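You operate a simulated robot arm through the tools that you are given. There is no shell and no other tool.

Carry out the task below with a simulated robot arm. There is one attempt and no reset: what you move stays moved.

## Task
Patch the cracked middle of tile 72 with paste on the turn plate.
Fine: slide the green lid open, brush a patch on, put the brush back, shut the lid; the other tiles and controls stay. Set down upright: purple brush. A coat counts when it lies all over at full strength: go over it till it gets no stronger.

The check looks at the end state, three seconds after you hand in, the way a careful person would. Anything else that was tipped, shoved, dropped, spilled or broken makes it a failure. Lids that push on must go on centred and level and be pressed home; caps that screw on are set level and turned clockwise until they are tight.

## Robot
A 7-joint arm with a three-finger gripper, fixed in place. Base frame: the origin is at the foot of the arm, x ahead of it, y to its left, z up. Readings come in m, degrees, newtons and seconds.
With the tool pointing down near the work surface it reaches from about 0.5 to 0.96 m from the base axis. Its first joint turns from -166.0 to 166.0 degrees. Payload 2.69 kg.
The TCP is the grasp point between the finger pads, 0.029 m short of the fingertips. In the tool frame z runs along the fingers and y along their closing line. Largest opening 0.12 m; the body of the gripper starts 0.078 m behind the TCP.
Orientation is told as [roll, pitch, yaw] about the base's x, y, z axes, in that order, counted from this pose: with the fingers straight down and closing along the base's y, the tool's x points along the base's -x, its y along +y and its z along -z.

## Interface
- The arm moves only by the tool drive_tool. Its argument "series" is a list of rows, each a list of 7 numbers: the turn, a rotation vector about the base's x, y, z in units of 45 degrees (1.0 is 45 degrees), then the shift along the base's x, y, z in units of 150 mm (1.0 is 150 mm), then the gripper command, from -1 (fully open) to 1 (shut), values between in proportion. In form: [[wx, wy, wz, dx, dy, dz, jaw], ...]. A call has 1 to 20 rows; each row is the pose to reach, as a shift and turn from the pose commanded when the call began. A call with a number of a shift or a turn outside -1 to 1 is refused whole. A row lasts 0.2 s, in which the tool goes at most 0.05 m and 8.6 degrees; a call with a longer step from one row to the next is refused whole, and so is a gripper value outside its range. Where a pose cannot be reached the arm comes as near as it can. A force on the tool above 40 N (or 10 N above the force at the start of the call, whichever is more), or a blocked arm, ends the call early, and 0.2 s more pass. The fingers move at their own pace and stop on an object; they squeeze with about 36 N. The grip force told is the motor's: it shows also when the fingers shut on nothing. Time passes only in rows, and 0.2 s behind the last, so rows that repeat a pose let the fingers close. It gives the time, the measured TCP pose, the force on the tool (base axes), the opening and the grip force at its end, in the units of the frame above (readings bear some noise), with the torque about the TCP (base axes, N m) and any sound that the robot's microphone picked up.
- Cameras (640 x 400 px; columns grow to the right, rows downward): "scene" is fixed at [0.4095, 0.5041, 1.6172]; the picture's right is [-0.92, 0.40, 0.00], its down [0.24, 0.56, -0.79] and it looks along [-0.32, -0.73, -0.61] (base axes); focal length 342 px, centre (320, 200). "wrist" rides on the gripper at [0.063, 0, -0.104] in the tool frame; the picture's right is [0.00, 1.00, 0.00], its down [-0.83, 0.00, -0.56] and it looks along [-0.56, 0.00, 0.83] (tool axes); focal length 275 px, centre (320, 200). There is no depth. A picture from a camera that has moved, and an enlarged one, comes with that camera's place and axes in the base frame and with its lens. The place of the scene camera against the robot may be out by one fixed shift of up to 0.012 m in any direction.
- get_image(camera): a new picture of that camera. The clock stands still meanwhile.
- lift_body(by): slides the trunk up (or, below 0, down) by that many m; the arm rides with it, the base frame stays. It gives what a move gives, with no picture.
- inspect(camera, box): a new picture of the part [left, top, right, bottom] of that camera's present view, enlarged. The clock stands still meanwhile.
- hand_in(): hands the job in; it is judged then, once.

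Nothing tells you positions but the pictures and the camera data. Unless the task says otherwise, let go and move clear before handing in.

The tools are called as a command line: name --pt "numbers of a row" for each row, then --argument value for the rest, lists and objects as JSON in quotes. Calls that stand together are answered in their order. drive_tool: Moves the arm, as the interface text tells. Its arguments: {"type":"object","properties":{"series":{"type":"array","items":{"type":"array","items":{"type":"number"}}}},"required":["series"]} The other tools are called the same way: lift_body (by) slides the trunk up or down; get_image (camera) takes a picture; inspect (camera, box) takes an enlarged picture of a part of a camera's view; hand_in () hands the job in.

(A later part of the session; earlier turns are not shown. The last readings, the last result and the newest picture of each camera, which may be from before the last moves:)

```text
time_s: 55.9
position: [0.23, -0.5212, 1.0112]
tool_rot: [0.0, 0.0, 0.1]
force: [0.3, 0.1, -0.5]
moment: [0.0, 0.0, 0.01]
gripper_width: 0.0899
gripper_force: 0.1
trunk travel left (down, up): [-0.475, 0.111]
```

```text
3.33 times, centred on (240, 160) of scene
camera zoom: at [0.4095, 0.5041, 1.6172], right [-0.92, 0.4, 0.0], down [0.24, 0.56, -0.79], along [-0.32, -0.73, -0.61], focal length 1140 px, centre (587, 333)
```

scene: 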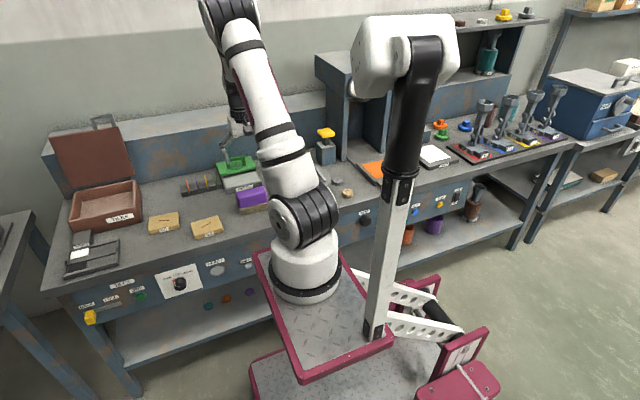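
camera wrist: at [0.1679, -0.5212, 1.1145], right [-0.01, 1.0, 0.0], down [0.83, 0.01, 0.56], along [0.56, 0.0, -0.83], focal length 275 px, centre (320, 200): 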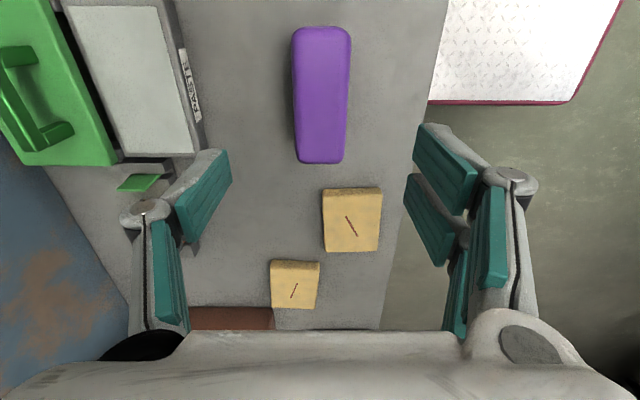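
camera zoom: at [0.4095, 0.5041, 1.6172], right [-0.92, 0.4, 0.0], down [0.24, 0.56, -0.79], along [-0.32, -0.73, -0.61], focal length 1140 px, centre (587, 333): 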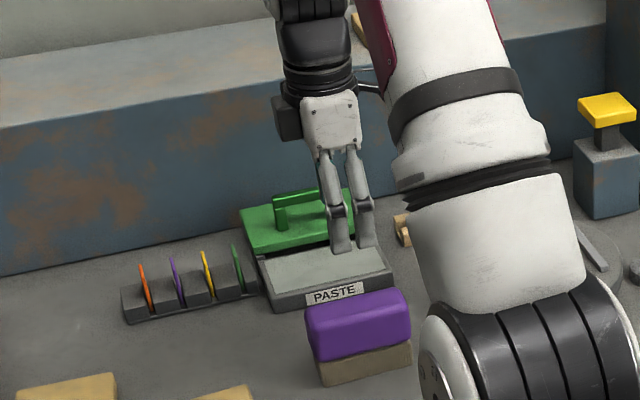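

The brush lies centred under the jaws. Descending around its handle.

drive_tool --pt "0 0 0 -0.01 0 -0.2 -0.5" --pt "0 0 0 -0.02 0.005 -0.4 -0.5" --pt "0 0 0 -0.02 0.005 -0.6 -0.5" --pt "0 0 0 -0.02 0.005 -0.75 -0.5" --pt "0 0 0 -0.02 0.005 -0.85 -0.5" --pt "0 0 0 -0.02 0.005 -0.92 -0.5" --pt "0 0 0 -0.02 0.005 -0.92 -0.5"

get_image --camera "wrist"

inspect --camera "scene" --box '[190, 140, 290, 220]'

```text
time_s: 57.5
position: [0.2259, -0.5195, 0.875]
tool_rot: [0.1, -0.1, 0.0]
force: [1.4, 0.1, 0.6]
moment: [0.01, 0.0, 0.02]
gripper_width: 0.09
gripper_force: 0.0
trunk travel left (down, up): [-0.475, 0.111]
```

```text
taken
camera wrist: at [0.163, -0.5203, 0.9792], right [0.0, 1.0, 0.0], down [0.83, 0.0, 0.56], along [0.56, 0.0, -0.83], focal length 275 px, centre (320, 200)
```

wrist: 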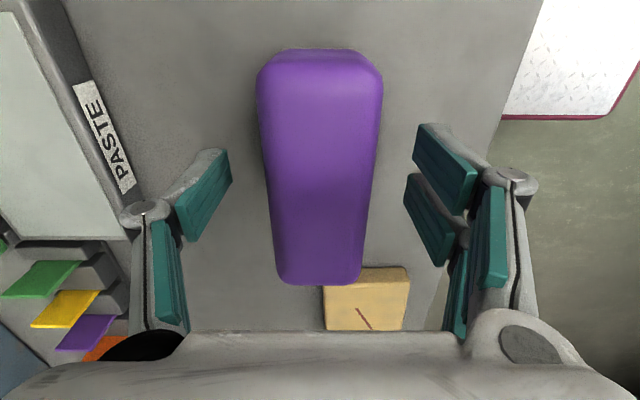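

```text
5.00 times, centred on (240, 180) of scene
camera zoom: at [0.4095, 0.5041, 1.6172], right [-0.92, 0.4, 0.0], down [0.24, 0.56, -0.79], along [-0.32, -0.73, -0.61], focal length 1711 px, centre (720, 300)
```

zoom: 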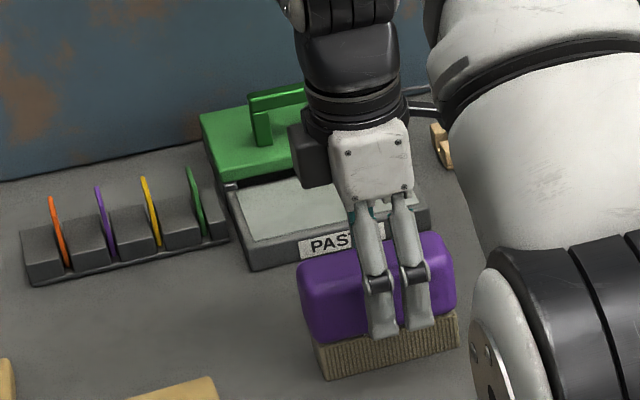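

The fingertips reach the lower edge of the purple handle, centred on it. Gripping.

drive_tool --pt "0 0 0 0 0 0 -0.1" --pt "0 0 0 0 0 0 0.3" --pt "0 0 0 0 0 0 0.7" --pt "0 0 0 0 0 0 0.7"

drive_tool --pt "0 0 0 0 0 0.1 0.7" --pt "0 0 0 0 0 0.3 0.7" --pt "0 0 0 0 0 0.5 0.7" --pt "0 0 0 0 0 0.65 0.7" --pt "0 0 0 0 0 0.65 0.7"

get_image --camera "wrist"

inspect --camera "scene" --box '[170, 100, 290, 220]'

```text
time_s: 58.5
position: [0.226, -0.5188, 0.8748]
tool_rot: [0.0, 0.0, 0.0]
force: [-1.0, -0.5, 0.2]
moment: [-0.03, -0.01, 0.01]
gripper_width: 0.0454
gripper_force: 35.2
trunk travel left (down, up): [-0.475, 0.111]
```

```text
time_s: 59.7
position: [0.2286, -0.5197, 0.9734]
tool_rot: [0.0, 0.0, 0.0]
force: [1.3, 0.3, -1.4]
moment: [0.0, 0.04, -0.03]
gripper_width: 0.0456
gripper_force: 35.9
trunk travel left (down, up): [-0.475, 0.111]
```

```text
taken
camera wrist: at [0.166, -0.5208, 1.0759], right [0.0, 1.0, 0.0], down [0.83, 0.0, 0.56], along [0.56, 0.0, -0.83], focal length 275 px, centre (320, 200)
```

wrist: 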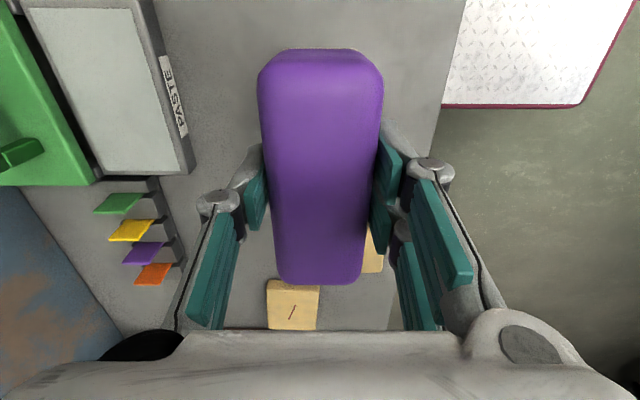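

```text
3.33 times, centred on (230, 160) of scene
camera zoom: at [0.4095, 0.5041, 1.6172], right [-0.92, 0.4, 0.0], down [0.24, 0.56, -0.79], along [-0.32, -0.73, -0.61], focal length 1140 px, centre (620, 333)
```

zoom: 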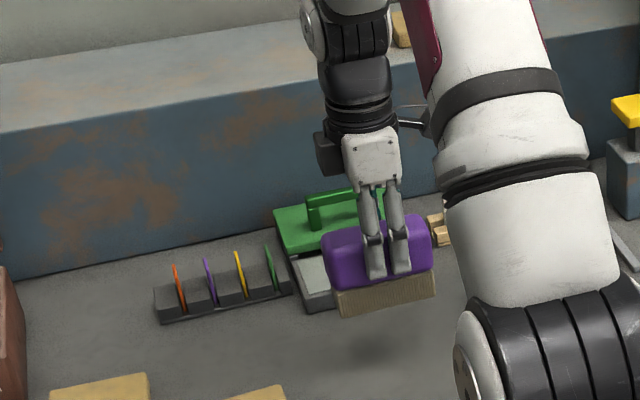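

The brush is held level, bristles down. I'll carry it over the paste pool.

drive_tool --pt "0 0 0 0 -0.15 0 0.7" --pt "0 0 0 0 -0.35 0 0.7" --pt "0 0 0 0 -0.6 0 0.7" --pt "0 0 0 0 -0.8 0 0.7" --pt "0 0 0 0 -1 0 0.7"

drive_tool --pt "0 0 0 0 -0.15 0 0.7" --pt "0 0 0 0 -0.22 0 0.7" --pt "0 0 0 0 -0.22 0 0.7"

get_image --camera "wrist"

inspect --camera "scene" --box '[170, 90, 290, 210]'

```text
time_s: 60.9
position: [0.2244, -0.6692, 0.9716]
tool_rot: [0.0, 0.0, 0.0]
force: [0.1, 0.3, -1.6]
moment: [0.0, 0.05, -0.01]
gripper_width: 0.0454
gripper_force: 36.5
trunk travel left (down, up): [-0.475, 0.111]
```

```text
time_s: 61.7
position: [0.2258, -0.7035, 0.9725]
tool_rot: [0.0, -0.1, 0.0]
force: [0.3, -0.1, -2.3]
moment: [-0.01, -0.01, 0.01]
gripper_width: 0.0454
gripper_force: 35.5
trunk travel left (down, up): [-0.475, 0.111]
```

```text
taken
camera wrist: at [0.1624, -0.7037, 1.0755], right [0.0, 1.0, 0.0], down [0.83, 0.0, 0.56], along [0.56, 0.0, -0.83], focal length 275 px, centre (320, 200)
```

wrist: 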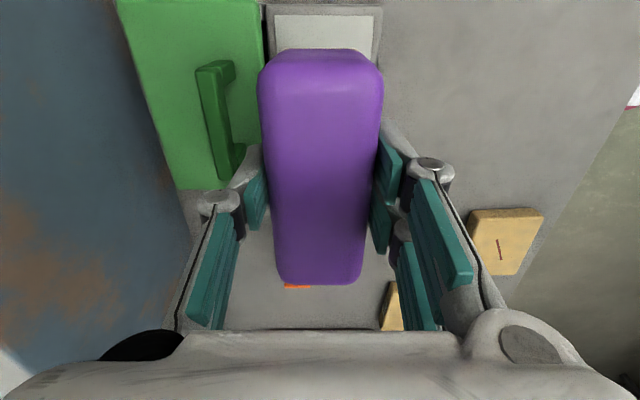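

```text
3.33 times, centred on (230, 150) of scene
camera zoom: at [0.4095, 0.5041, 1.6172], right [-0.92, 0.4, 0.0], down [0.24, 0.56, -0.79], along [-0.32, -0.73, -0.61], focal length 1140 px, centre (620, 367)
```

zoom: 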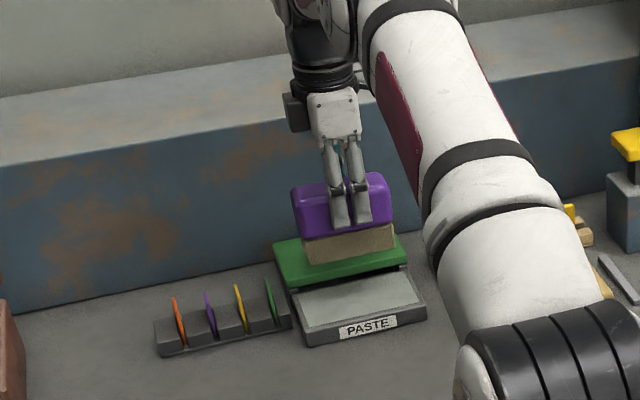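

Aligned over the pool. Descending toward the paste.

drive_tool --pt "0 0 0 0.02 0.02 -0.1 0.7" --pt "0 0 0 0.02 0.02 -0.2 0.7" --pt "0 0 0 0.02 0.02 -0.3 0.7" --pt "0 0 0 0.02 0.02 -0.4 0.7" --pt "0 0 0 0.02 0.02 -0.43 0.7" --pt "0 0 0 0.02 0.02 -0.43 0.7"

get_image --camera "wrist"

inspect --camera "scene" --box '[190, 130, 290, 210]'

```text
time_s: 63.1
position: [0.2289, -0.6995, 0.9085]
tool_rot: [0.1, 0.0, 0.0]
force: [-0.8, 0.1, -2.2]
moment: [0.04, 0.0, -0.01]
gripper_width: 0.0456
gripper_force: 36.0
trunk travel left (down, up): [-0.475, 0.111]
```

```text
taken
camera wrist: at [0.1669, -0.7001, 1.0124], right [0.0, 1.0, 0.0], down [0.83, 0.0, 0.56], along [0.56, 0.0, -0.83], focal length 275 px, centre (320, 200)
```

wrist: 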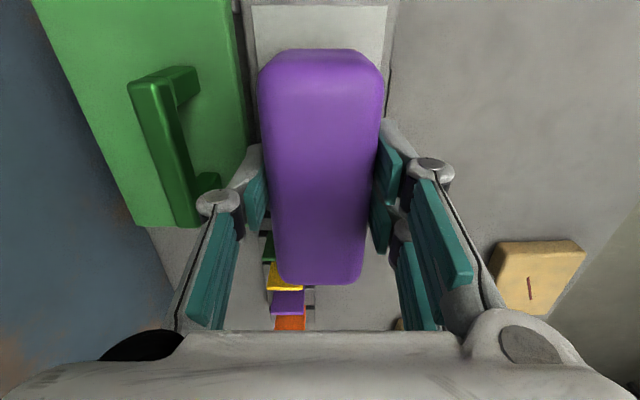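

```text
5.00 times, centred on (240, 170) of scene
camera zoom: at [0.4095, 0.5041, 1.6172], right [-0.92, 0.4, 0.0], down [0.24, 0.56, -0.79], along [-0.32, -0.73, -0.61], focal length 1711 px, centre (720, 350)
```

zoom: 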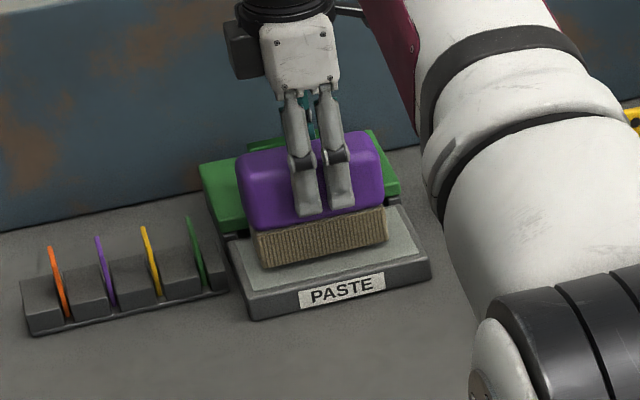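

Bristles hover just over the paste. Lowering in small steps until contact.

drive_tool --pt "0 0 0 0 0 -0.02 0.7" --pt "0 0 0 0 0 -0.04 0.7" --pt "0 0 0 0 0 -0.04 0.7"

drive_tool --pt "0 0 0 0 0 -0.02 0.7" --pt "0 0 0 0 0 -0.03 0.7" --pt "0 0 0 0 0 -0.03 0.7"

inspect --camera "scene" --box '[190, 130, 290, 210]'

```text
time_s: 63.9
position: [0.2287, -0.6995, 0.9018]
tool_rot: [-0.1, 0.0, 0.1]
force: [-0.2, -1.1, -1.6]
moment: [0.04, -0.01, 0.0]
gripper_width: 0.0455
gripper_force: 35.9
trunk travel left (down, up): [-0.475, 0.111]
```

```text
time_s: 64.7
position: [0.2289, -0.6978, 0.9004]
tool_rot: [-0.3, -0.1, -0.1]
force: [2.1, 8.2, 26.2]
moment: [0.36, 0.06, -0.03]
gripper_width: 0.0456
gripper_force: 35.9
trunk travel left (down, up): [-0.475, 0.111]
```

```text
5.00 times, centred on (240, 170) of scene
camera zoom: at [0.4095, 0.5041, 1.6172], right [-0.92, 0.4, 0.0], down [0.24, 0.56, -0.79], along [-0.32, -0.73, -0.61], focal length 1711 px, centre (720, 350)
```

zoom: 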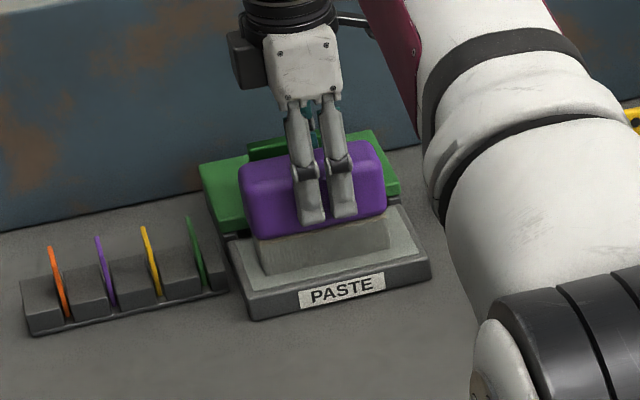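

Contact made at about 26 N and the bristles have turned paste-grey, so the brush is loaded. I'll lift it and carry it over to tile 72.

drive_tool --pt "0 0 0 0 0 0.05 0.7" --pt "0 0 0 0 0 0.2 0.7" --pt "0 0 0 0 0 0.4 0.7" --pt "0 0 0 0 0 0.65 0.7" --pt "0 0 0 0 0 0.65 0.7"

inspect --camera "scene" --box '[190, 110, 290, 210]'

drive_tool --pt "0 0 0 -0.1 0.1 0.05 0.7" --pt "0 0 0 -0.3 0.3 0.1 0.7" --pt "0 0 0 -0.5 0.5 0.1 0.7" --pt "0 0 0 -0.75 0.7 0.1 0.7" --pt "0 0 0 -1 0.85 0.1 0.7"

drive_tool --pt "0 0 0 -0.15 0 0 0.7" --pt "0 0 0 -0.35 0 0 0.7" --pt "0 0 0 -0.53 0 0 0.7" --pt "0 0 0 -0.53 0 0 0.7"

get_image --camera "wrist"

get_image --camera "scene"

```text
time_s: 65.9
position: [0.2318, -0.6978, 0.9933]
tool_rot: [0.0, 0.0, -0.1]
force: [-0.3, 0.2, -2.0]
moment: [-0.03, 0.05, -0.04]
gripper_width: 0.0456
gripper_force: 36.3
trunk travel left (down, up): [-0.475, 0.111]
```

```text
4.00 times, centred on (240, 160) of scene
camera zoom: at [0.4095, 0.5041, 1.6172], right [-0.92, 0.4, 0.0], down [0.24, 0.56, -0.79], along [-0.32, -0.73, -0.61], focal length 1369 px, centre (640, 360)
```

zoom: 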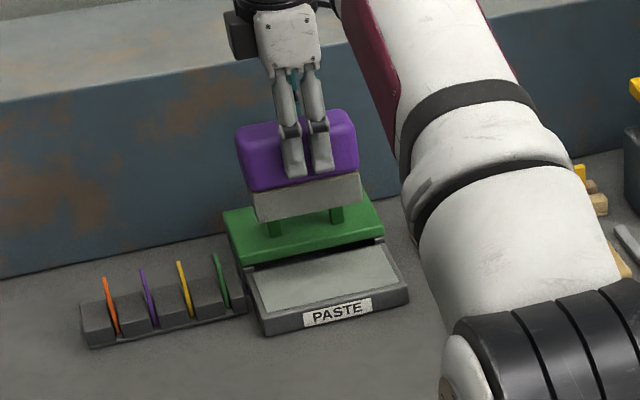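

```text
time_s: 67.1
position: [0.0798, -0.5681, 1.0106]
tool_rot: [0.0, -0.1, 0.1]
force: [0.9, -0.3, -2.3]
moment: [0.02, 0.08, -0.04]
gripper_width: 0.0456
gripper_force: 36.3
trunk travel left (down, up): [-0.475, 0.111]
```

```text
time_s: 68.1
position: [-0.0018, -0.5703, 1.0116]
tool_rot: [-0.1, 0.0, -0.1]
force: [0.3, 0.3, -1.9]
moment: [0.0, -0.01, 0.01]
gripper_width: 0.0452
gripper_force: 36.1
trunk travel left (down, up): [-0.475, 0.111]
```

```text
taken
camera wrist: at [-0.0643, -0.5718, 1.1146], right [0.0, 1.0, 0.0], down [0.83, 0.0, 0.56], along [0.56, 0.0, -0.83], focal length 275 px, centre (320, 200)
```

wrist: 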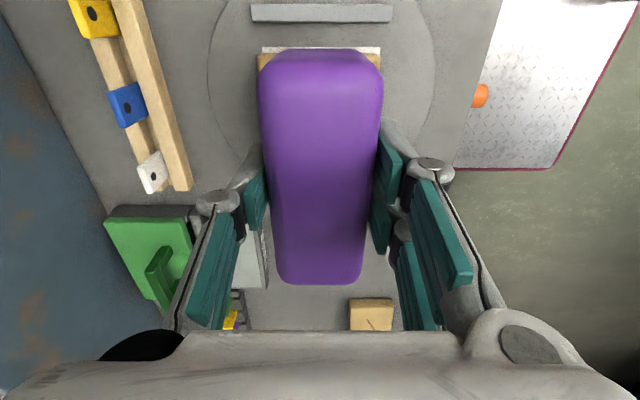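

```text
taken
```

scene: 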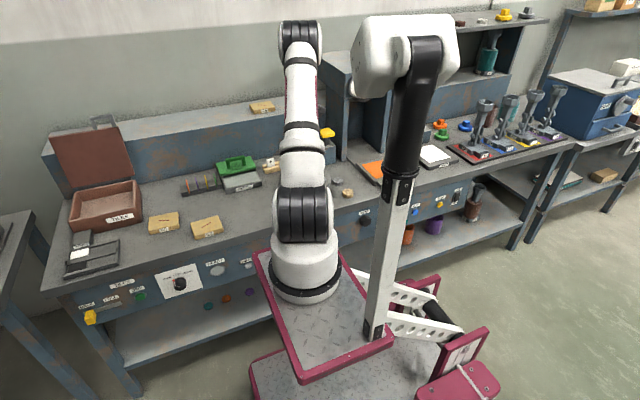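

The brush is centred over tile 72. Coming down to just above it, then slowly to contact.

drive_tool --pt "0 0 0 0 0 -0.1 0.7" --pt "0 0 0 0 0 -0.2 0.7" --pt "0 0 0 0 0 -0.3 0.7" --pt "0 0 0 0 0 -0.34 0.7" --pt "0 0 0 0 0 -0.34 0.7"

drive_tool --pt "0 0 0 0 0 -0.015 0.7" --pt "0 0 0 0 0 -0.03 0.7" --pt "0 0 0 0 0 -0.03 0.7"

drive_tool --pt "0 0 0 0 0 -0.015 0.7" --pt "0 0 0 0 0 -0.03 0.7" --pt "0 0 0 0 0 -0.03 0.7"

```text
time_s: 69.3
position: [0.0003, -0.5719, 0.9594]
tool_rot: [0.0, -0.1, 0.0]
force: [-0.4, -0.4, -1.0]
moment: [-0.01, 0.0, -0.03]
gripper_width: 0.0457
gripper_force: 36.3
trunk travel left (down, up): [-0.475, 0.111]
```

```text
time_s: 70.1
position: [0.0002, -0.5702, 0.9539]
tool_rot: [-0.1, 0.1, -0.1]
force: [-0.4, 0.4, -1.0]
moment: [-0.02, -0.01, 0.03]
gripper_width: 0.0457
gripper_force: 36.0
trunk travel left (down, up): [-0.475, 0.111]
```

```text
time_s: 70.9
position: [0.0006, -0.5718, 0.9494]
tool_rot: [0.0, 0.1, 0.0]
force: [0.3, -0.1, -1.4]
moment: [0.0, -0.02, 0.02]
gripper_width: 0.0457
gripper_force: 36.2
trunk travel left (down, up): [-0.475, 0.111]
```

drive_tool --pt "0 0 0 0 0 -0.01 0.7" --pt "0 0 0 0 0 -0.02 0.7" --pt "0 0 0 0 0 -0.02 0.7"

inspect --camera "wrist" --box '[180, 0, 460, 180]'

```text
time_s: 71.7
position: [-0.0002, -0.5727, 0.9478]
tool_rot: [0.0, 0.0, 0.0]
force: [-0.5, 0.2, -1.7]
moment: [-0.01, 0.03, 0.01]
gripper_width: 0.0455
gripper_force: 36.2
trunk travel left (down, up): [-0.475, 0.111]
```

```text
2.22 times, centred on (320, 90) of wrist
camera zoom: at [-0.0631, -0.5725, 1.0518], right [0.0, 1.0, 0.0], down [0.83, 0.0, 0.56], along [0.56, 0.0, -0.83], focal length 612 px, centre (320, 444)
```

zoom: 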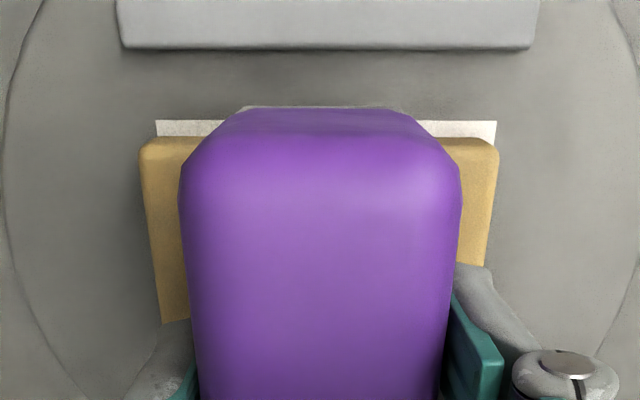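

drive_tool --pt "0 0 0 0 0 -0.01 0.7" --pt "0 0 0 0 0 -0.02 0.7" --pt "0 0 0 0 0 -0.02 0.7"

drive_tool --pt "0 0 0 0 0 -0.01 0.7" --pt "0 0 0 0 0 -0.01 0.7"

```text
time_s: 72.5
position: [-0.0013, -0.5721, 0.948]
tool_rot: [-0.2, -0.1, 0.0]
force: [4.2, 4.8, 21.6]
moment: [0.14, -0.44, 0.04]
gripper_width: 0.0456
gripper_force: 35.7
trunk travel left (down, up): [-0.475, 0.111]
```

```text
time_s: 73.1
position: [-0.0007, -0.5723, 0.9455]
tool_rot: [-0.2, 0.0, 0.0]
force: [1.4, 0.8, 29.7]
moment: [0.05, -0.06, -0.01]
gripper_width: 0.0456
gripper_force: 36.1
trunk travel left (down, up): [-0.475, 0.111]
```

Pressed at about 30 N. I'll lift and see what the first dab left.

drive_tool --pt "0 0 0 0 0 0.03 0.7" --pt "0 0 0 0 0 0.15 0.7" --pt "0 0 0 0 0 0.35 0.7" --pt "0 0 0 0.15 0 0.5 0.7" --pt "0 0 0 0.45 0 0.6 0.7" --pt "0 0 0 0.75 0 0.6 0.7" --pt "0 0 0 1 0 0.6 0.7" --pt "0 0 0 1 0 0.6 0.7"

get_image --camera "scene"

get_image --camera "wrist"

```text
time_s: 74.9
position: [0.1551, -0.5733, 1.033]
tool_rot: [0.0, -0.1, 0.0]
force: [-0.9, 0.7, -1.7]
moment: [0.0, 0.0, 0.04]
gripper_width: 0.0454
gripper_force: 35.8
trunk travel left (down, up): [-0.475, 0.111]
```

```text
taken
```

scene: 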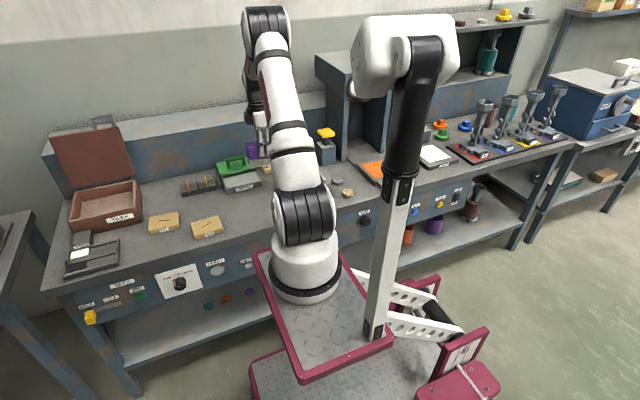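

```text
taken
camera wrist: at [0.0932, -0.5732, 1.1376], right [0.0, 1.0, 0.0], down [0.83, 0.0, 0.56], along [0.56, 0.0, -0.83], focal length 275 px, centre (320, 200)
```

wrist: 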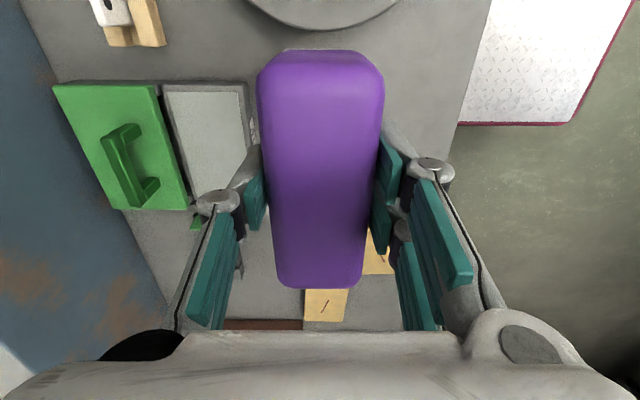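

The tile is hidden from both cameras here. I'll move to the front-left of the plate so that the wrist camera can see the tile beside the brush.

drive_tool --pt "0 0 0 -0.2 0.2 0.05 0.7" --pt "0 0 0 -0.4 0.4 0.1 0.7" --pt "0 0 0 -0.6 0.6 0.1 0.7" --pt "0 0 0 -0.8 0.8 0.1 0.7" --pt "0 0 0 -1 1 0.1 0.7"

drive_tool --pt "0 0 0 -0.2 0 0 0.7" --pt "0 0 0 -0.37 0 0 0.7" --pt "0 0 0 -0.37 0 0 0.7"

get_image --camera "wrist"

```text
time_s: 76.1
position: [0.0021, -0.4205, 1.0456]
tool_rot: [0.0, 0.1, 0.0]
force: [-0.4, -0.8, -1.3]
moment: [0.04, 0.04, -0.04]
gripper_width: 0.0451
gripper_force: 35.7
trunk travel left (down, up): [-0.475, 0.111]
```

```text
time_s: 76.9
position: [-0.0536, -0.4218, 1.0472]
tool_rot: [0.0, 0.0, 0.0]
force: [0.2, -0.2, -1.8]
moment: [0.01, 0.03, 0.01]
gripper_width: 0.0454
gripper_force: 36.0
trunk travel left (down, up): [-0.475, 0.111]
```

```text
taken
camera wrist: at [-0.1168, -0.4225, 1.1506], right [0.0, 1.0, 0.0], down [0.83, 0.0, 0.56], along [0.56, 0.0, -0.83], focal length 275 px, centre (320, 200)
```

wrist: 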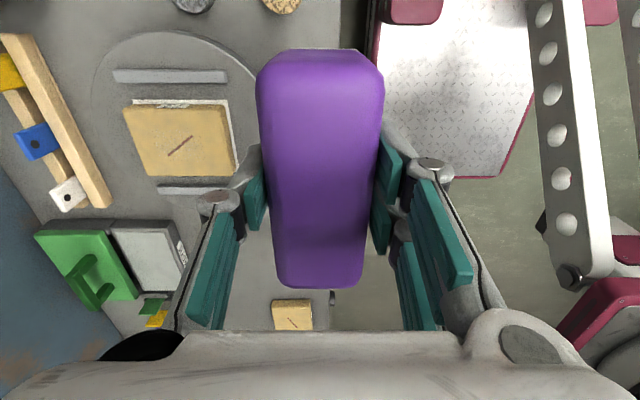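

inspect --camera "wrist" --box '[90, 70, 270, 210]'

inspect --camera "wrist" --box '[110, 90, 250, 190]'

```text
2.86 times, centred on (180, 140) of wrist
camera zoom: at [-0.1168, -0.4225, 1.1506], right [0.0, 1.0, 0.0], down [0.83, 0.0, 0.56], along [0.56, 0.0, -0.83], focal length 786 px, centre (720, 371)
```

zoom: 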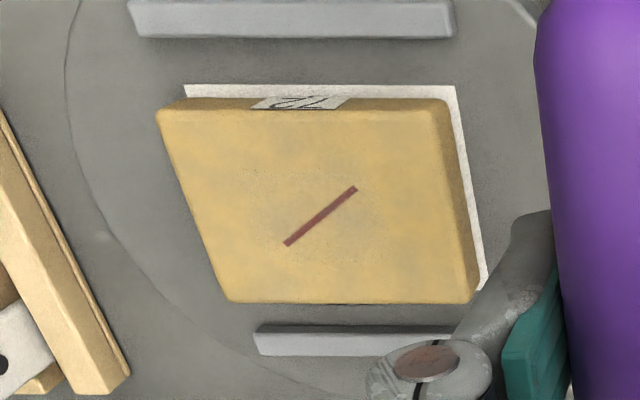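

```text
4.00 times, centred on (180, 140) of wrist
camera zoom: at [-0.1168, -0.4225, 1.1506], right [0.0, 1.0, 0.0], down [0.83, 0.0, 0.56], along [0.56, 0.0, -0.83], focal length 1101 px, centre (880, 440)
```

zoom: 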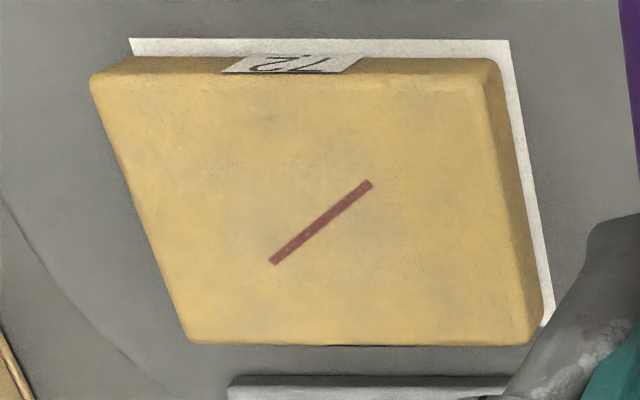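

A faint speckled coat has appeared around the crack, so it needs many more passes. I'll return over the tile and brush with gentle strokes.

drive_tool --pt "0 0 0 0.15 -0.25 0 0.7" --pt "0 0 0 0.3 -0.5 0 0.7" --pt "0 0 0 0.357 -0.75 0 0.7" --pt "0 0 0 0.357 -1 0 0.7" --pt "0 0 0 0.357 -1 -0.2 0.7" --pt "0 0 0 0.357 -1 -0.4 0.7" --pt "0 0 0 0.357 -1 -0.6 0.7" --pt "0 0 0 0.357 -1 -0.62 0.7"

get_image --camera "wrist"

```text
time_s: 78.7
position: [-0.0024, -0.5716, 0.9562]
tool_rot: [0.0, 0.1, 0.1]
force: [0.2, 0.2, -2.0]
moment: [-0.02, 0.0, 0.01]
gripper_width: 0.0456
gripper_force: 36.1
trunk travel left (down, up): [-0.475, 0.111]
```

```text
taken
camera wrist: at [-0.0645, -0.5716, 1.0594], right [0.0, 1.0, 0.0], down [0.83, 0.0, 0.56], along [0.56, 0.0, -0.83], focal length 275 px, centre (320, 200)
```

wrist: 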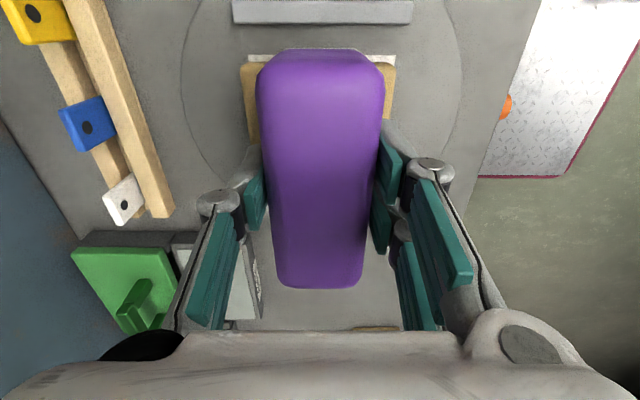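

drive_tool --pt "0 0 0 0 0 -0.04 0.7" --pt "0 0 0 0 0 -0.065 0.7" --pt "0 0 0 0 0.03 -0.065 0.7" --pt "0 0 0 0 0.06 -0.065 0.7" --pt "0 0 0 0 0.03 -0.065 0.7" --pt "0 0 0 0 0 -0.065 0.7"

inspect --camera "wrist" --box '[180, 0, 460, 180]'

```text
time_s: 80.1
position: [-0.0036, -0.5716, 0.9447]
tool_rot: [0.0, 0.0, -0.1]
force: [0.3, 1.7, 1.1]
moment: [0.02, 0.09, -0.01]
gripper_width: 0.0454
gripper_force: 36.2
trunk travel left (down, up): [-0.475, 0.111]
```

```text
2.22 times, centred on (320, 90) of wrist
camera zoom: at [-0.0651, -0.5711, 1.0493], right [0.0, 1.0, 0.0], down [0.83, 0.0, 0.56], along [0.56, 0.0, -0.83], focal length 612 px, centre (320, 444)
```

zoom: 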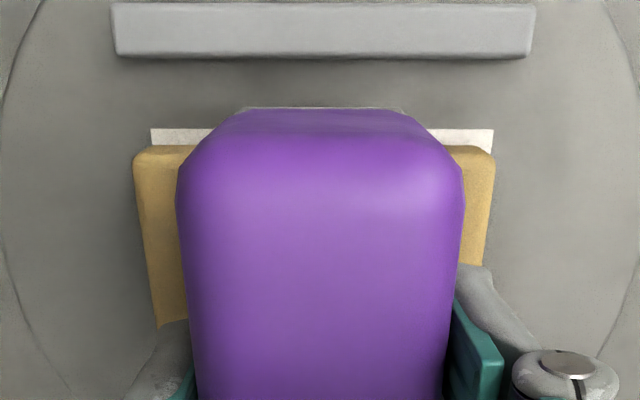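

Light contact and the tile has not moved. A bit more pressure and a full set of strokes.

drive_tool --pt "0 0 0 0 0 -0.008 0.7" --pt "0 0 0 0 0.04 -0.008 0.7" --pt "0 0 0 0 0.08 -0.008 0.7" --pt "0 0 0 0 0.04 -0.008 0.7" --pt "0 0 0 0 0 -0.008 0.7" --pt "0 0 0 0 -0.04 -0.008 0.7" --pt "0 0 0 0 -0.08 -0.008 0.7" --pt "0 0 0 0 -0.04 -0.008 0.7" --pt "0 0 0 0 0 -0.008 0.7"

inspect --camera "wrist" --box '[180, 0, 460, 180]'

```text
time_s: 82.1
position: [-0.0006, -0.5705, 0.9436]
tool_rot: [-0.2, 0.0, 0.0]
force: [1.4, -7.1, 15.3]
moment: [-0.39, 0.19, 0.08]
gripper_width: 0.0456
gripper_force: 36.0
trunk travel left (down, up): [-0.475, 0.111]
```

```text
2.22 times, centred on (320, 90) of wrist
camera zoom: at [-0.0641, -0.572, 1.0484], right [0.0, 1.0, 0.0], down [0.83, 0.01, 0.56], along [0.56, 0.0, -0.83], focal length 612 px, centre (320, 444)
```

zoom: 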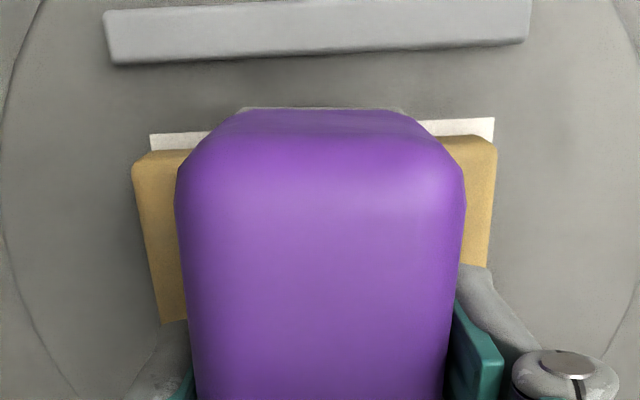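

The turn plate itself turned a couple of degrees from that stroke, tile with it, so I must use less sideways drag. I'll lift and check the coat and plate.

drive_tool --pt "0 0 0 0 0 0.05 0.7" --pt "0 0 0 0 0 0.2 0.7" --pt "0 0 0 0 0.15 0.4 0.7" --pt "0 0 0 0 0.4 0.6 0.7" --pt "0 0 0 -0.15 0.65 0.65 0.7" --pt "0 0 0 -0.3 0.85 0.65 0.7" --pt "0 0 0 -0.35 1 0.65 0.7" --pt "0 0 0 -0.35 1 0.65 0.7"

get_image --camera "wrist"

inspect --camera "wrist" --box '[90, 70, 270, 210]'

```text
time_s: 83.9
position: [-0.056, -0.4225, 1.0399]
tool_rot: [0.0, 0.1, 0.1]
force: [0.8, 0.0, -2.8]
moment: [-0.04, 0.01, 0.02]
gripper_width: 0.0456
gripper_force: 36.1
trunk travel left (down, up): [-0.475, 0.111]
```

```text
taken
camera wrist: at [-0.1189, -0.4231, 1.1444], right [0.0, 1.0, 0.0], down [0.83, 0.0, 0.56], along [0.56, 0.0, -0.83], focal length 275 px, centre (320, 200)
```

wrist: 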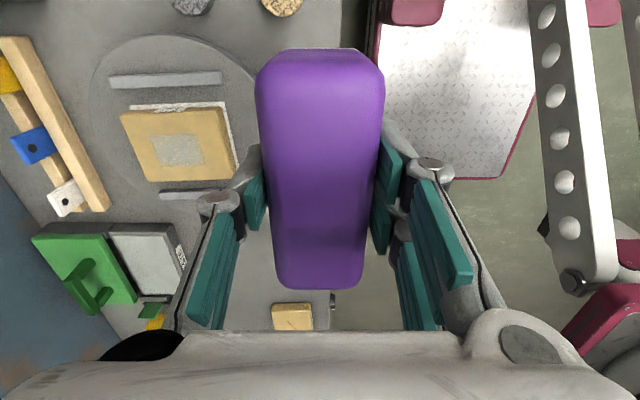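

```text
2.86 times, centred on (180, 140) of wrist
camera zoom: at [-0.1189, -0.4231, 1.1444], right [0.0, 1.0, 0.0], down [0.83, 0.0, 0.56], along [0.56, 0.0, -0.83], focal length 786 px, centre (720, 371)
```

zoom: 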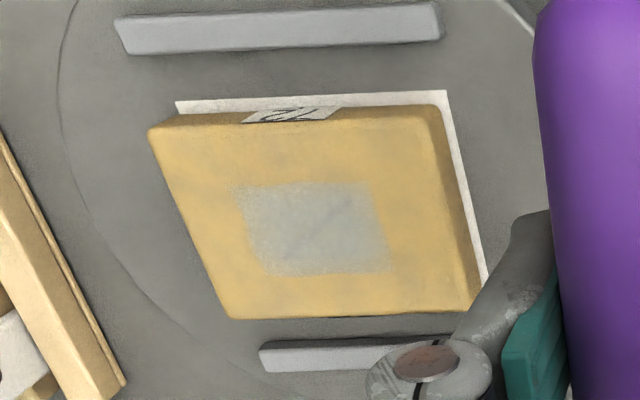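

The grey patch now covers the crack in the middle but is still slightly see-through. I'll go back for more passes with lighter pressure.

drive_tool --pt "0 0 0 0.15 -0.25 0 0.7" --pt "0 0 0 0.3 -0.5 0 0.7" --pt "0 0 0 0.365 -0.75 0 0.7" --pt "0 0 0 0.365 -1 0 0.7" --pt "0 0 0 0.365 -1 -0.2 0.7" --pt "0 0 0 0.365 -1 -0.4 0.7" --pt "0 0 0 0.365 -1 -0.57 0.7" --pt "0 0 0 0.365 -1 -0.57 0.7"

drive_tool --pt "0 0 0 0 0 -0.03 0.7" --pt "0 0 0 0 0 -0.05 0.7" --pt "0 0 0 0 0 -0.06 0.7" --pt "0 0 0 0 0 -0.06 0.7"

```text
time_s: 85.7
position: [0.0006, -0.5694, 0.9555]
tool_rot: [0.0, 0.0, 0.0]
force: [-1.1, 0.0, -1.9]
moment: [-0.02, 0.01, 0.03]
gripper_width: 0.0454
gripper_force: 36.2
trunk travel left (down, up): [-0.475, 0.111]
```

```text
time_s: 86.7
position: [0.0004, -0.5714, 0.9461]
tool_rot: [0.0, 0.0, 0.0]
force: [0.1, 0.3, -2.1]
moment: [-0.01, 0.01, -0.01]
gripper_width: 0.0455
gripper_force: 36.1
trunk travel left (down, up): [-0.475, 0.111]
```

drive_tool --pt "0 0 0 0 0 -0.005 0.7" --pt "0 0 0 0 0 -0.008 0.7" --pt "0 0 0 0 0 -0.008 0.7"

```text
time_s: 87.5
position: [0.0021, -0.5708, 0.945]
tool_rot: [-0.1, 0.1, 0.1]
force: [-0.1, -0.1, -2.4]
moment: [0.02, 0.03, 0.02]
gripper_width: 0.0457
gripper_force: 35.7
trunk travel left (down, up): [-0.475, 0.111]
```

drive_tool --pt "0 0 0 0 0 -0.005 0.7" --pt "0 0 0 0 0 -0.008 0.7" --pt "0 0 0 0 0 -0.008 0.7"

```text
time_s: 88.3
position: [0.0006, -0.5699, 0.9447]
tool_rot: [-0.1, 0.0, -0.1]
force: [3.4, 4.7, 14.2]
moment: [0.21, -0.09, 0.0]
gripper_width: 0.0456
gripper_force: 35.9
trunk travel left (down, up): [-0.475, 0.111]
```

Contact reached. Easing off slightly and making light strokes, starting the other way this time.

drive_tool --pt "0 0 0 0 0 0.004 0.7" --pt "0 0 0 0 -0.03 0.004 0.7" --pt "0 0 0 0 -0.06 0.004 0.7" --pt "0 0 0 0 -0.03 0.004 0.7" --pt "0 0 0 0 0 0.004 0.7" --pt "0 0 0 0 0.03 0.004 0.7" --pt "0 0 0 0 0.06 0.004 0.7" --pt "0 0 0 0 0.03 0.004 0.7" --pt "0 0 0 0 0 0.004 0.7"

inspect --camera "wrist" --box '[180, 0, 460, 180]'

```text
time_s: 90.3
position: [-0.0001, -0.5706, 0.9434]
tool_rot: [0.0, 0.0, 0.1]
force: [-0.4, 4.0, 4.1]
moment: [0.09, 0.08, -0.08]
gripper_width: 0.0452
gripper_force: 36.3
trunk travel left (down, up): [-0.475, 0.111]
```

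```text
2.22 times, centred on (320, 90) of wrist
camera zoom: at [-0.0631, -0.5709, 1.0483], right [0.0, 1.0, 0.0], down [0.83, 0.0, 0.56], along [0.56, 0.0, -0.83], focal length 612 px, centre (320, 444)
```

zoom: 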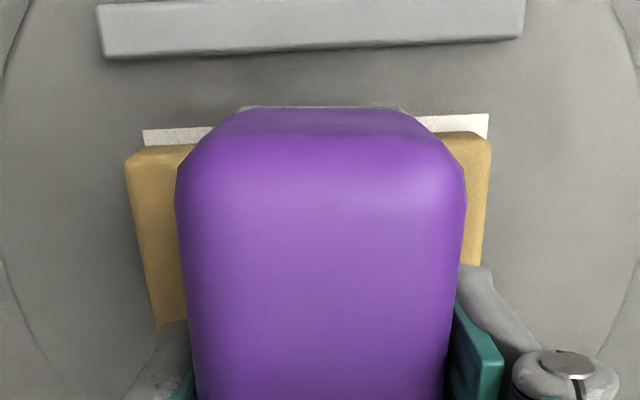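

The plate stayed put with light pressure. More light strokes.

drive_tool --pt "0 0 0 0 -0.04 0 0.7" --pt "0 0 0 0 -0.08 0 0.7" --pt "0 0 0 0 -0.04 0 0.7" --pt "0 0 0 0 0 0 0.7" --pt "0 0 0 0 0.04 0 0.7" --pt "0 0 0 0 0.08 0 0.7" --pt "0 0 0 0 0.04 0 0.7" --pt "0 0 0 0 0 0 0.7" --pt "0 0 0 0 -0.04 0 0.7" --pt "0 0 0 0 -0.08 0 0.7" --pt "0 0 0 0 -0.04 0 0.7" --pt "0 0 0 0 0 0 0.7" --pt "0 0 0 0 0.04 0 0.7" --pt "0 0 0 0 0.08 0 0.7" --pt "0 0 0 0 0.04 0 0.7" --pt "0 0 0 0 0 0 0.7"

inspect --camera "wrist" --box '[180, 0, 460, 180]'

```text
time_s: 93.7
position: [0.0012, -0.5709, 0.9453]
tool_rot: [0.1, 0.0, 0.0]
force: [-0.5, 0.0, -1.7]
moment: [-0.02, 0.01, -0.04]
gripper_width: 0.0455
gripper_force: 36.2
trunk travel left (down, up): [-0.475, 0.111]
```

```text
2.22 times, centred on (320, 90) of wrist
camera zoom: at [-0.0622, -0.571, 1.0484], right [0.0, 1.0, 0.0], down [0.83, 0.0, 0.56], along [0.56, 0.0, -0.83], focal length 612 px, centre (320, 444)
```

zoom: 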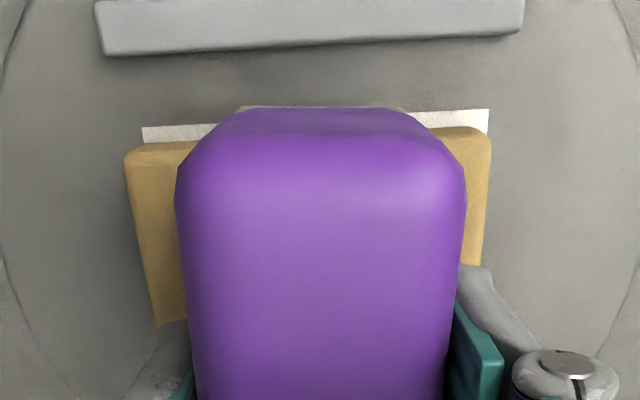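

drive_tool --pt "0 0 0 0 0 0.05 0.7" --pt "0 0 0 0 0 0.2 0.7" --pt "0 0 0 0 0.15 0.4 0.7" --pt "0 0 0 0 0.4 0.6 0.7" --pt "0 0 0 -0.15 0.65 0.65 0.7" --pt "0 0 0 -0.3 0.85 0.65 0.7" --pt "0 0 0 -0.35 1 0.65 0.7" --pt "0 0 0 -0.35 1 0.65 0.7"

inspect --camera "wrist" --box '[90, 70, 270, 210]'

inspect --camera "wrist" --box '[130, 110, 230, 190]'

```text
time_s: 95.5
position: [-0.0552, -0.423, 1.0424]
tool_rot: [0.0, 0.0, 0.0]
force: [-0.3, -0.3, -2.7]
moment: [-0.01, 0.0, 0.0]
gripper_width: 0.0457
gripper_force: 35.8
trunk travel left (down, up): [-0.475, 0.111]
```

```text
2.86 times, centred on (180, 140) of wrist
camera zoom: at [-0.118, -0.4222, 1.1454], right [0.0, 1.0, 0.0], down [0.83, 0.0, 0.56], along [0.56, 0.0, -0.83], focal length 786 px, centre (720, 371)
```

zoom: 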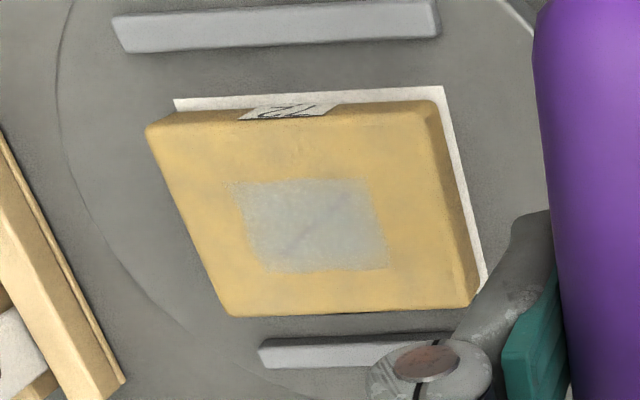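

```text
5.00 times, centred on (180, 150) of wrist
camera zoom: at [-0.118, -0.4222, 1.1454], right [0.0, 1.0, 0.0], down [0.83, 0.0, 0.56], along [0.56, 0.0, -0.83], focal length 1376 px, centre (1020, 450)
```

zoom: 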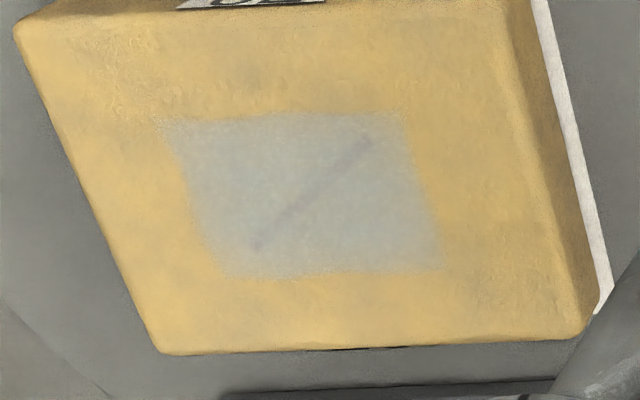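

The patch is even but the crack still shows faintly. Another set of passes to see whether it gets stronger.

drive_tool --pt "0 0 0 0.15 -0.25 0 0.7" --pt "0 0 0 0.3 -0.5 0 0.7" --pt "0 0 0 0.36 -0.75 0 0.7" --pt "0 0 0 0.36 -1 0 0.7" --pt "0 0 0 0.36 -1 -0.2 0.7" --pt "0 0 0 0.36 -1 -0.4 0.7" --pt "0 0 0 0.36 -1 -0.6 0.7" --pt "0 0 0 0.36 -1 -0.645 0.7" --pt "0 0 0 0.36 -1 -0.645 0.7"

drive_tool --pt "0 0 0 0 0 -0.005 0.7" --pt "0 0 0 0 0 -0.01 0.7" --pt "0 0 0 0 0 -0.01 0.7"

```text
time_s: 97.5
position: [0.0033, -0.5716, 0.9435]
tool_rot: [-0.1, 0.0, 0.0]
force: [0.1, -0.4, -1.8]
moment: [0.03, 0.02, -0.02]
gripper_width: 0.0453
gripper_force: 36.4
trunk travel left (down, up): [-0.475, 0.111]
```

```text
time_s: 98.3
position: [0.0025, -0.5716, 0.9442]
tool_rot: [0.0, 0.1, 0.0]
force: [1.9, -0.5, 4.7]
moment: [-0.01, -0.08, -0.03]
gripper_width: 0.0453
gripper_force: 36.2
trunk travel left (down, up): [-0.475, 0.111]
```

drive_tool --pt "0 0 0 0 -0.04 -0.003 0.7" --pt "0 0 0 0 -0.08 -0.003 0.7" --pt "0 0 0 0 -0.04 -0.003 0.7" --pt "0 0 0 0 0 -0.003 0.7" --pt "0 0 0 0 0.04 -0.003 0.7" --pt "0 0 0 0 0.08 -0.003 0.7" --pt "0 0 0 0 0.04 -0.003 0.7" --pt "0 0 0 0 0 -0.003 0.7" --pt "0 0 0 0 -0.04 -0.003 0.7" --pt "0 0 0 0 -0.08 -0.003 0.7" --pt "0 0 0 0 -0.04 -0.003 0.7" --pt "0 0 0 0 0 -0.003 0.7" --pt "0 0 0 0 0.04 -0.003 0.7" --pt "0 0 0 0 0.08 -0.003 0.7" --pt "0 0 0 0 0.04 -0.003 0.7" --pt "0 0 0 0 0 -0.003 0.7"

inspect --camera "wrist" --box '[180, 0, 460, 180]'

```text
time_s: 101.7
position: [0.0001, -0.5685, 0.9445]
tool_rot: [0.1, -0.1, -0.2]
force: [-0.2, 8.9, 20.5]
moment: [0.3, -0.06, 0.03]
gripper_width: 0.0454
gripper_force: 36.2
trunk travel left (down, up): [-0.475, 0.111]
```

```text
2.22 times, centred on (320, 90) of wrist
camera zoom: at [-0.0618, -0.5693, 1.0473], right [0.0, 1.0, 0.0], down [0.83, 0.0, 0.56], along [0.56, 0.0, -0.83], focal length 612 px, centre (320, 444)
```

zoom: 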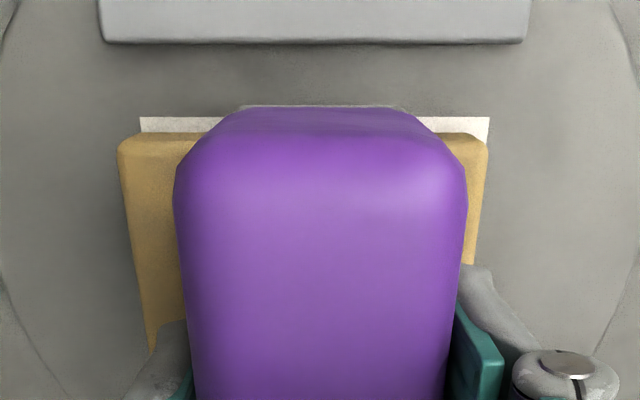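

The plate came back level, and the tile is within a millimetre or so of where it was. Checking the coat again.

drive_tool --pt "0 0 0 0 0 0.05 0.7" --pt "0 0 0 0 0 0.2 0.7" --pt "0 0 0 0 0.15 0.4 0.7" --pt "0 0 0 0 0.4 0.6 0.7" --pt "0 0 0 -0.15 0.65 0.65 0.7" --pt "0 0 0 -0.3 0.85 0.65 0.7" --pt "0 0 0 -0.35 1 0.65 0.7" --pt "0 0 0 -0.35 1 0.65 0.7"

get_image --camera "wrist"

inspect --camera "wrist" --box '[130, 110, 230, 190]'

```text
time_s: 103.5
position: [-0.0499, -0.4212, 1.041]
tool_rot: [0.0, 0.0, 0.0]
force: [-0.5, 0.1, -1.9]
moment: [0.01, 0.04, 0.0]
gripper_width: 0.0453
gripper_force: 35.6
trunk travel left (down, up): [-0.475, 0.111]
```

```text
taken
camera wrist: at [-0.1128, -0.4206, 1.1452], right [0.0, 1.0, 0.0], down [0.83, 0.0, 0.56], along [0.56, 0.0, -0.83], focal length 275 px, centre (320, 200)
```

wrist: 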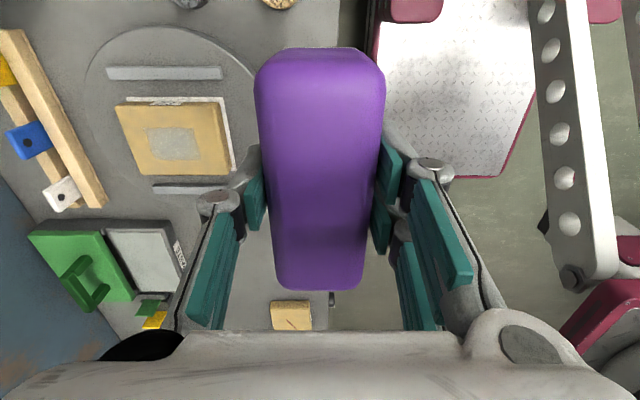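

```text
5.00 times, centred on (180, 150) of wrist
camera zoom: at [-0.1128, -0.4206, 1.1452], right [0.0, 1.0, 0.0], down [0.83, 0.0, 0.56], along [0.56, 0.0, -0.83], focal length 1376 px, centre (1020, 450)
```

zoom: 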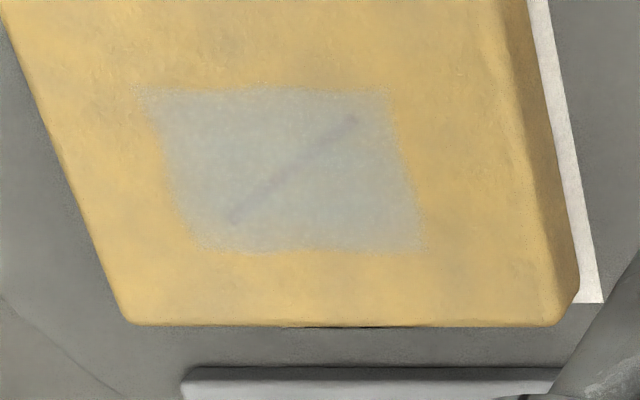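

The strength looks unchanged from the last set, but the brush might be running dry. Let me check the bristles in the scene view.

get_image --camera "scene"

inspect --camera "wrist" --box '[80, 20, 280, 220]'

```text
taken
```

scene: 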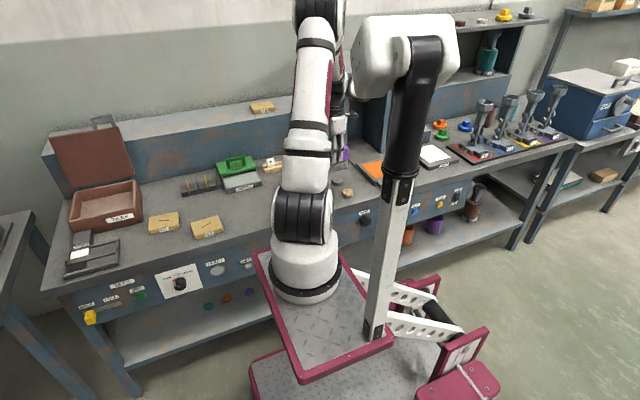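

```text
2.00 times, centred on (180, 120) of wrist
camera zoom: at [-0.1128, -0.4206, 1.1452], right [0.0, 1.0, 0.0], down [0.83, 0.0, 0.56], along [0.56, 0.0, -0.83], focal length 551 px, centre (600, 360)
```

zoom: 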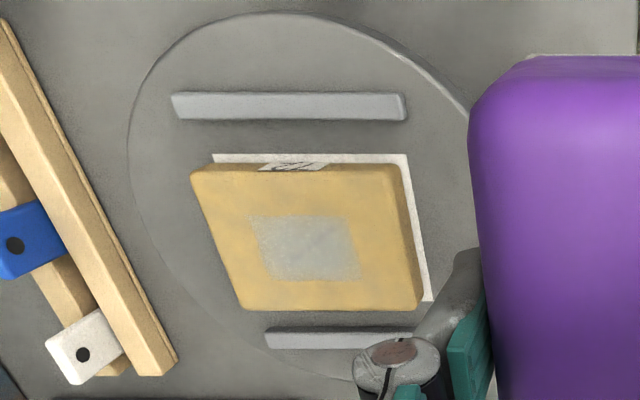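

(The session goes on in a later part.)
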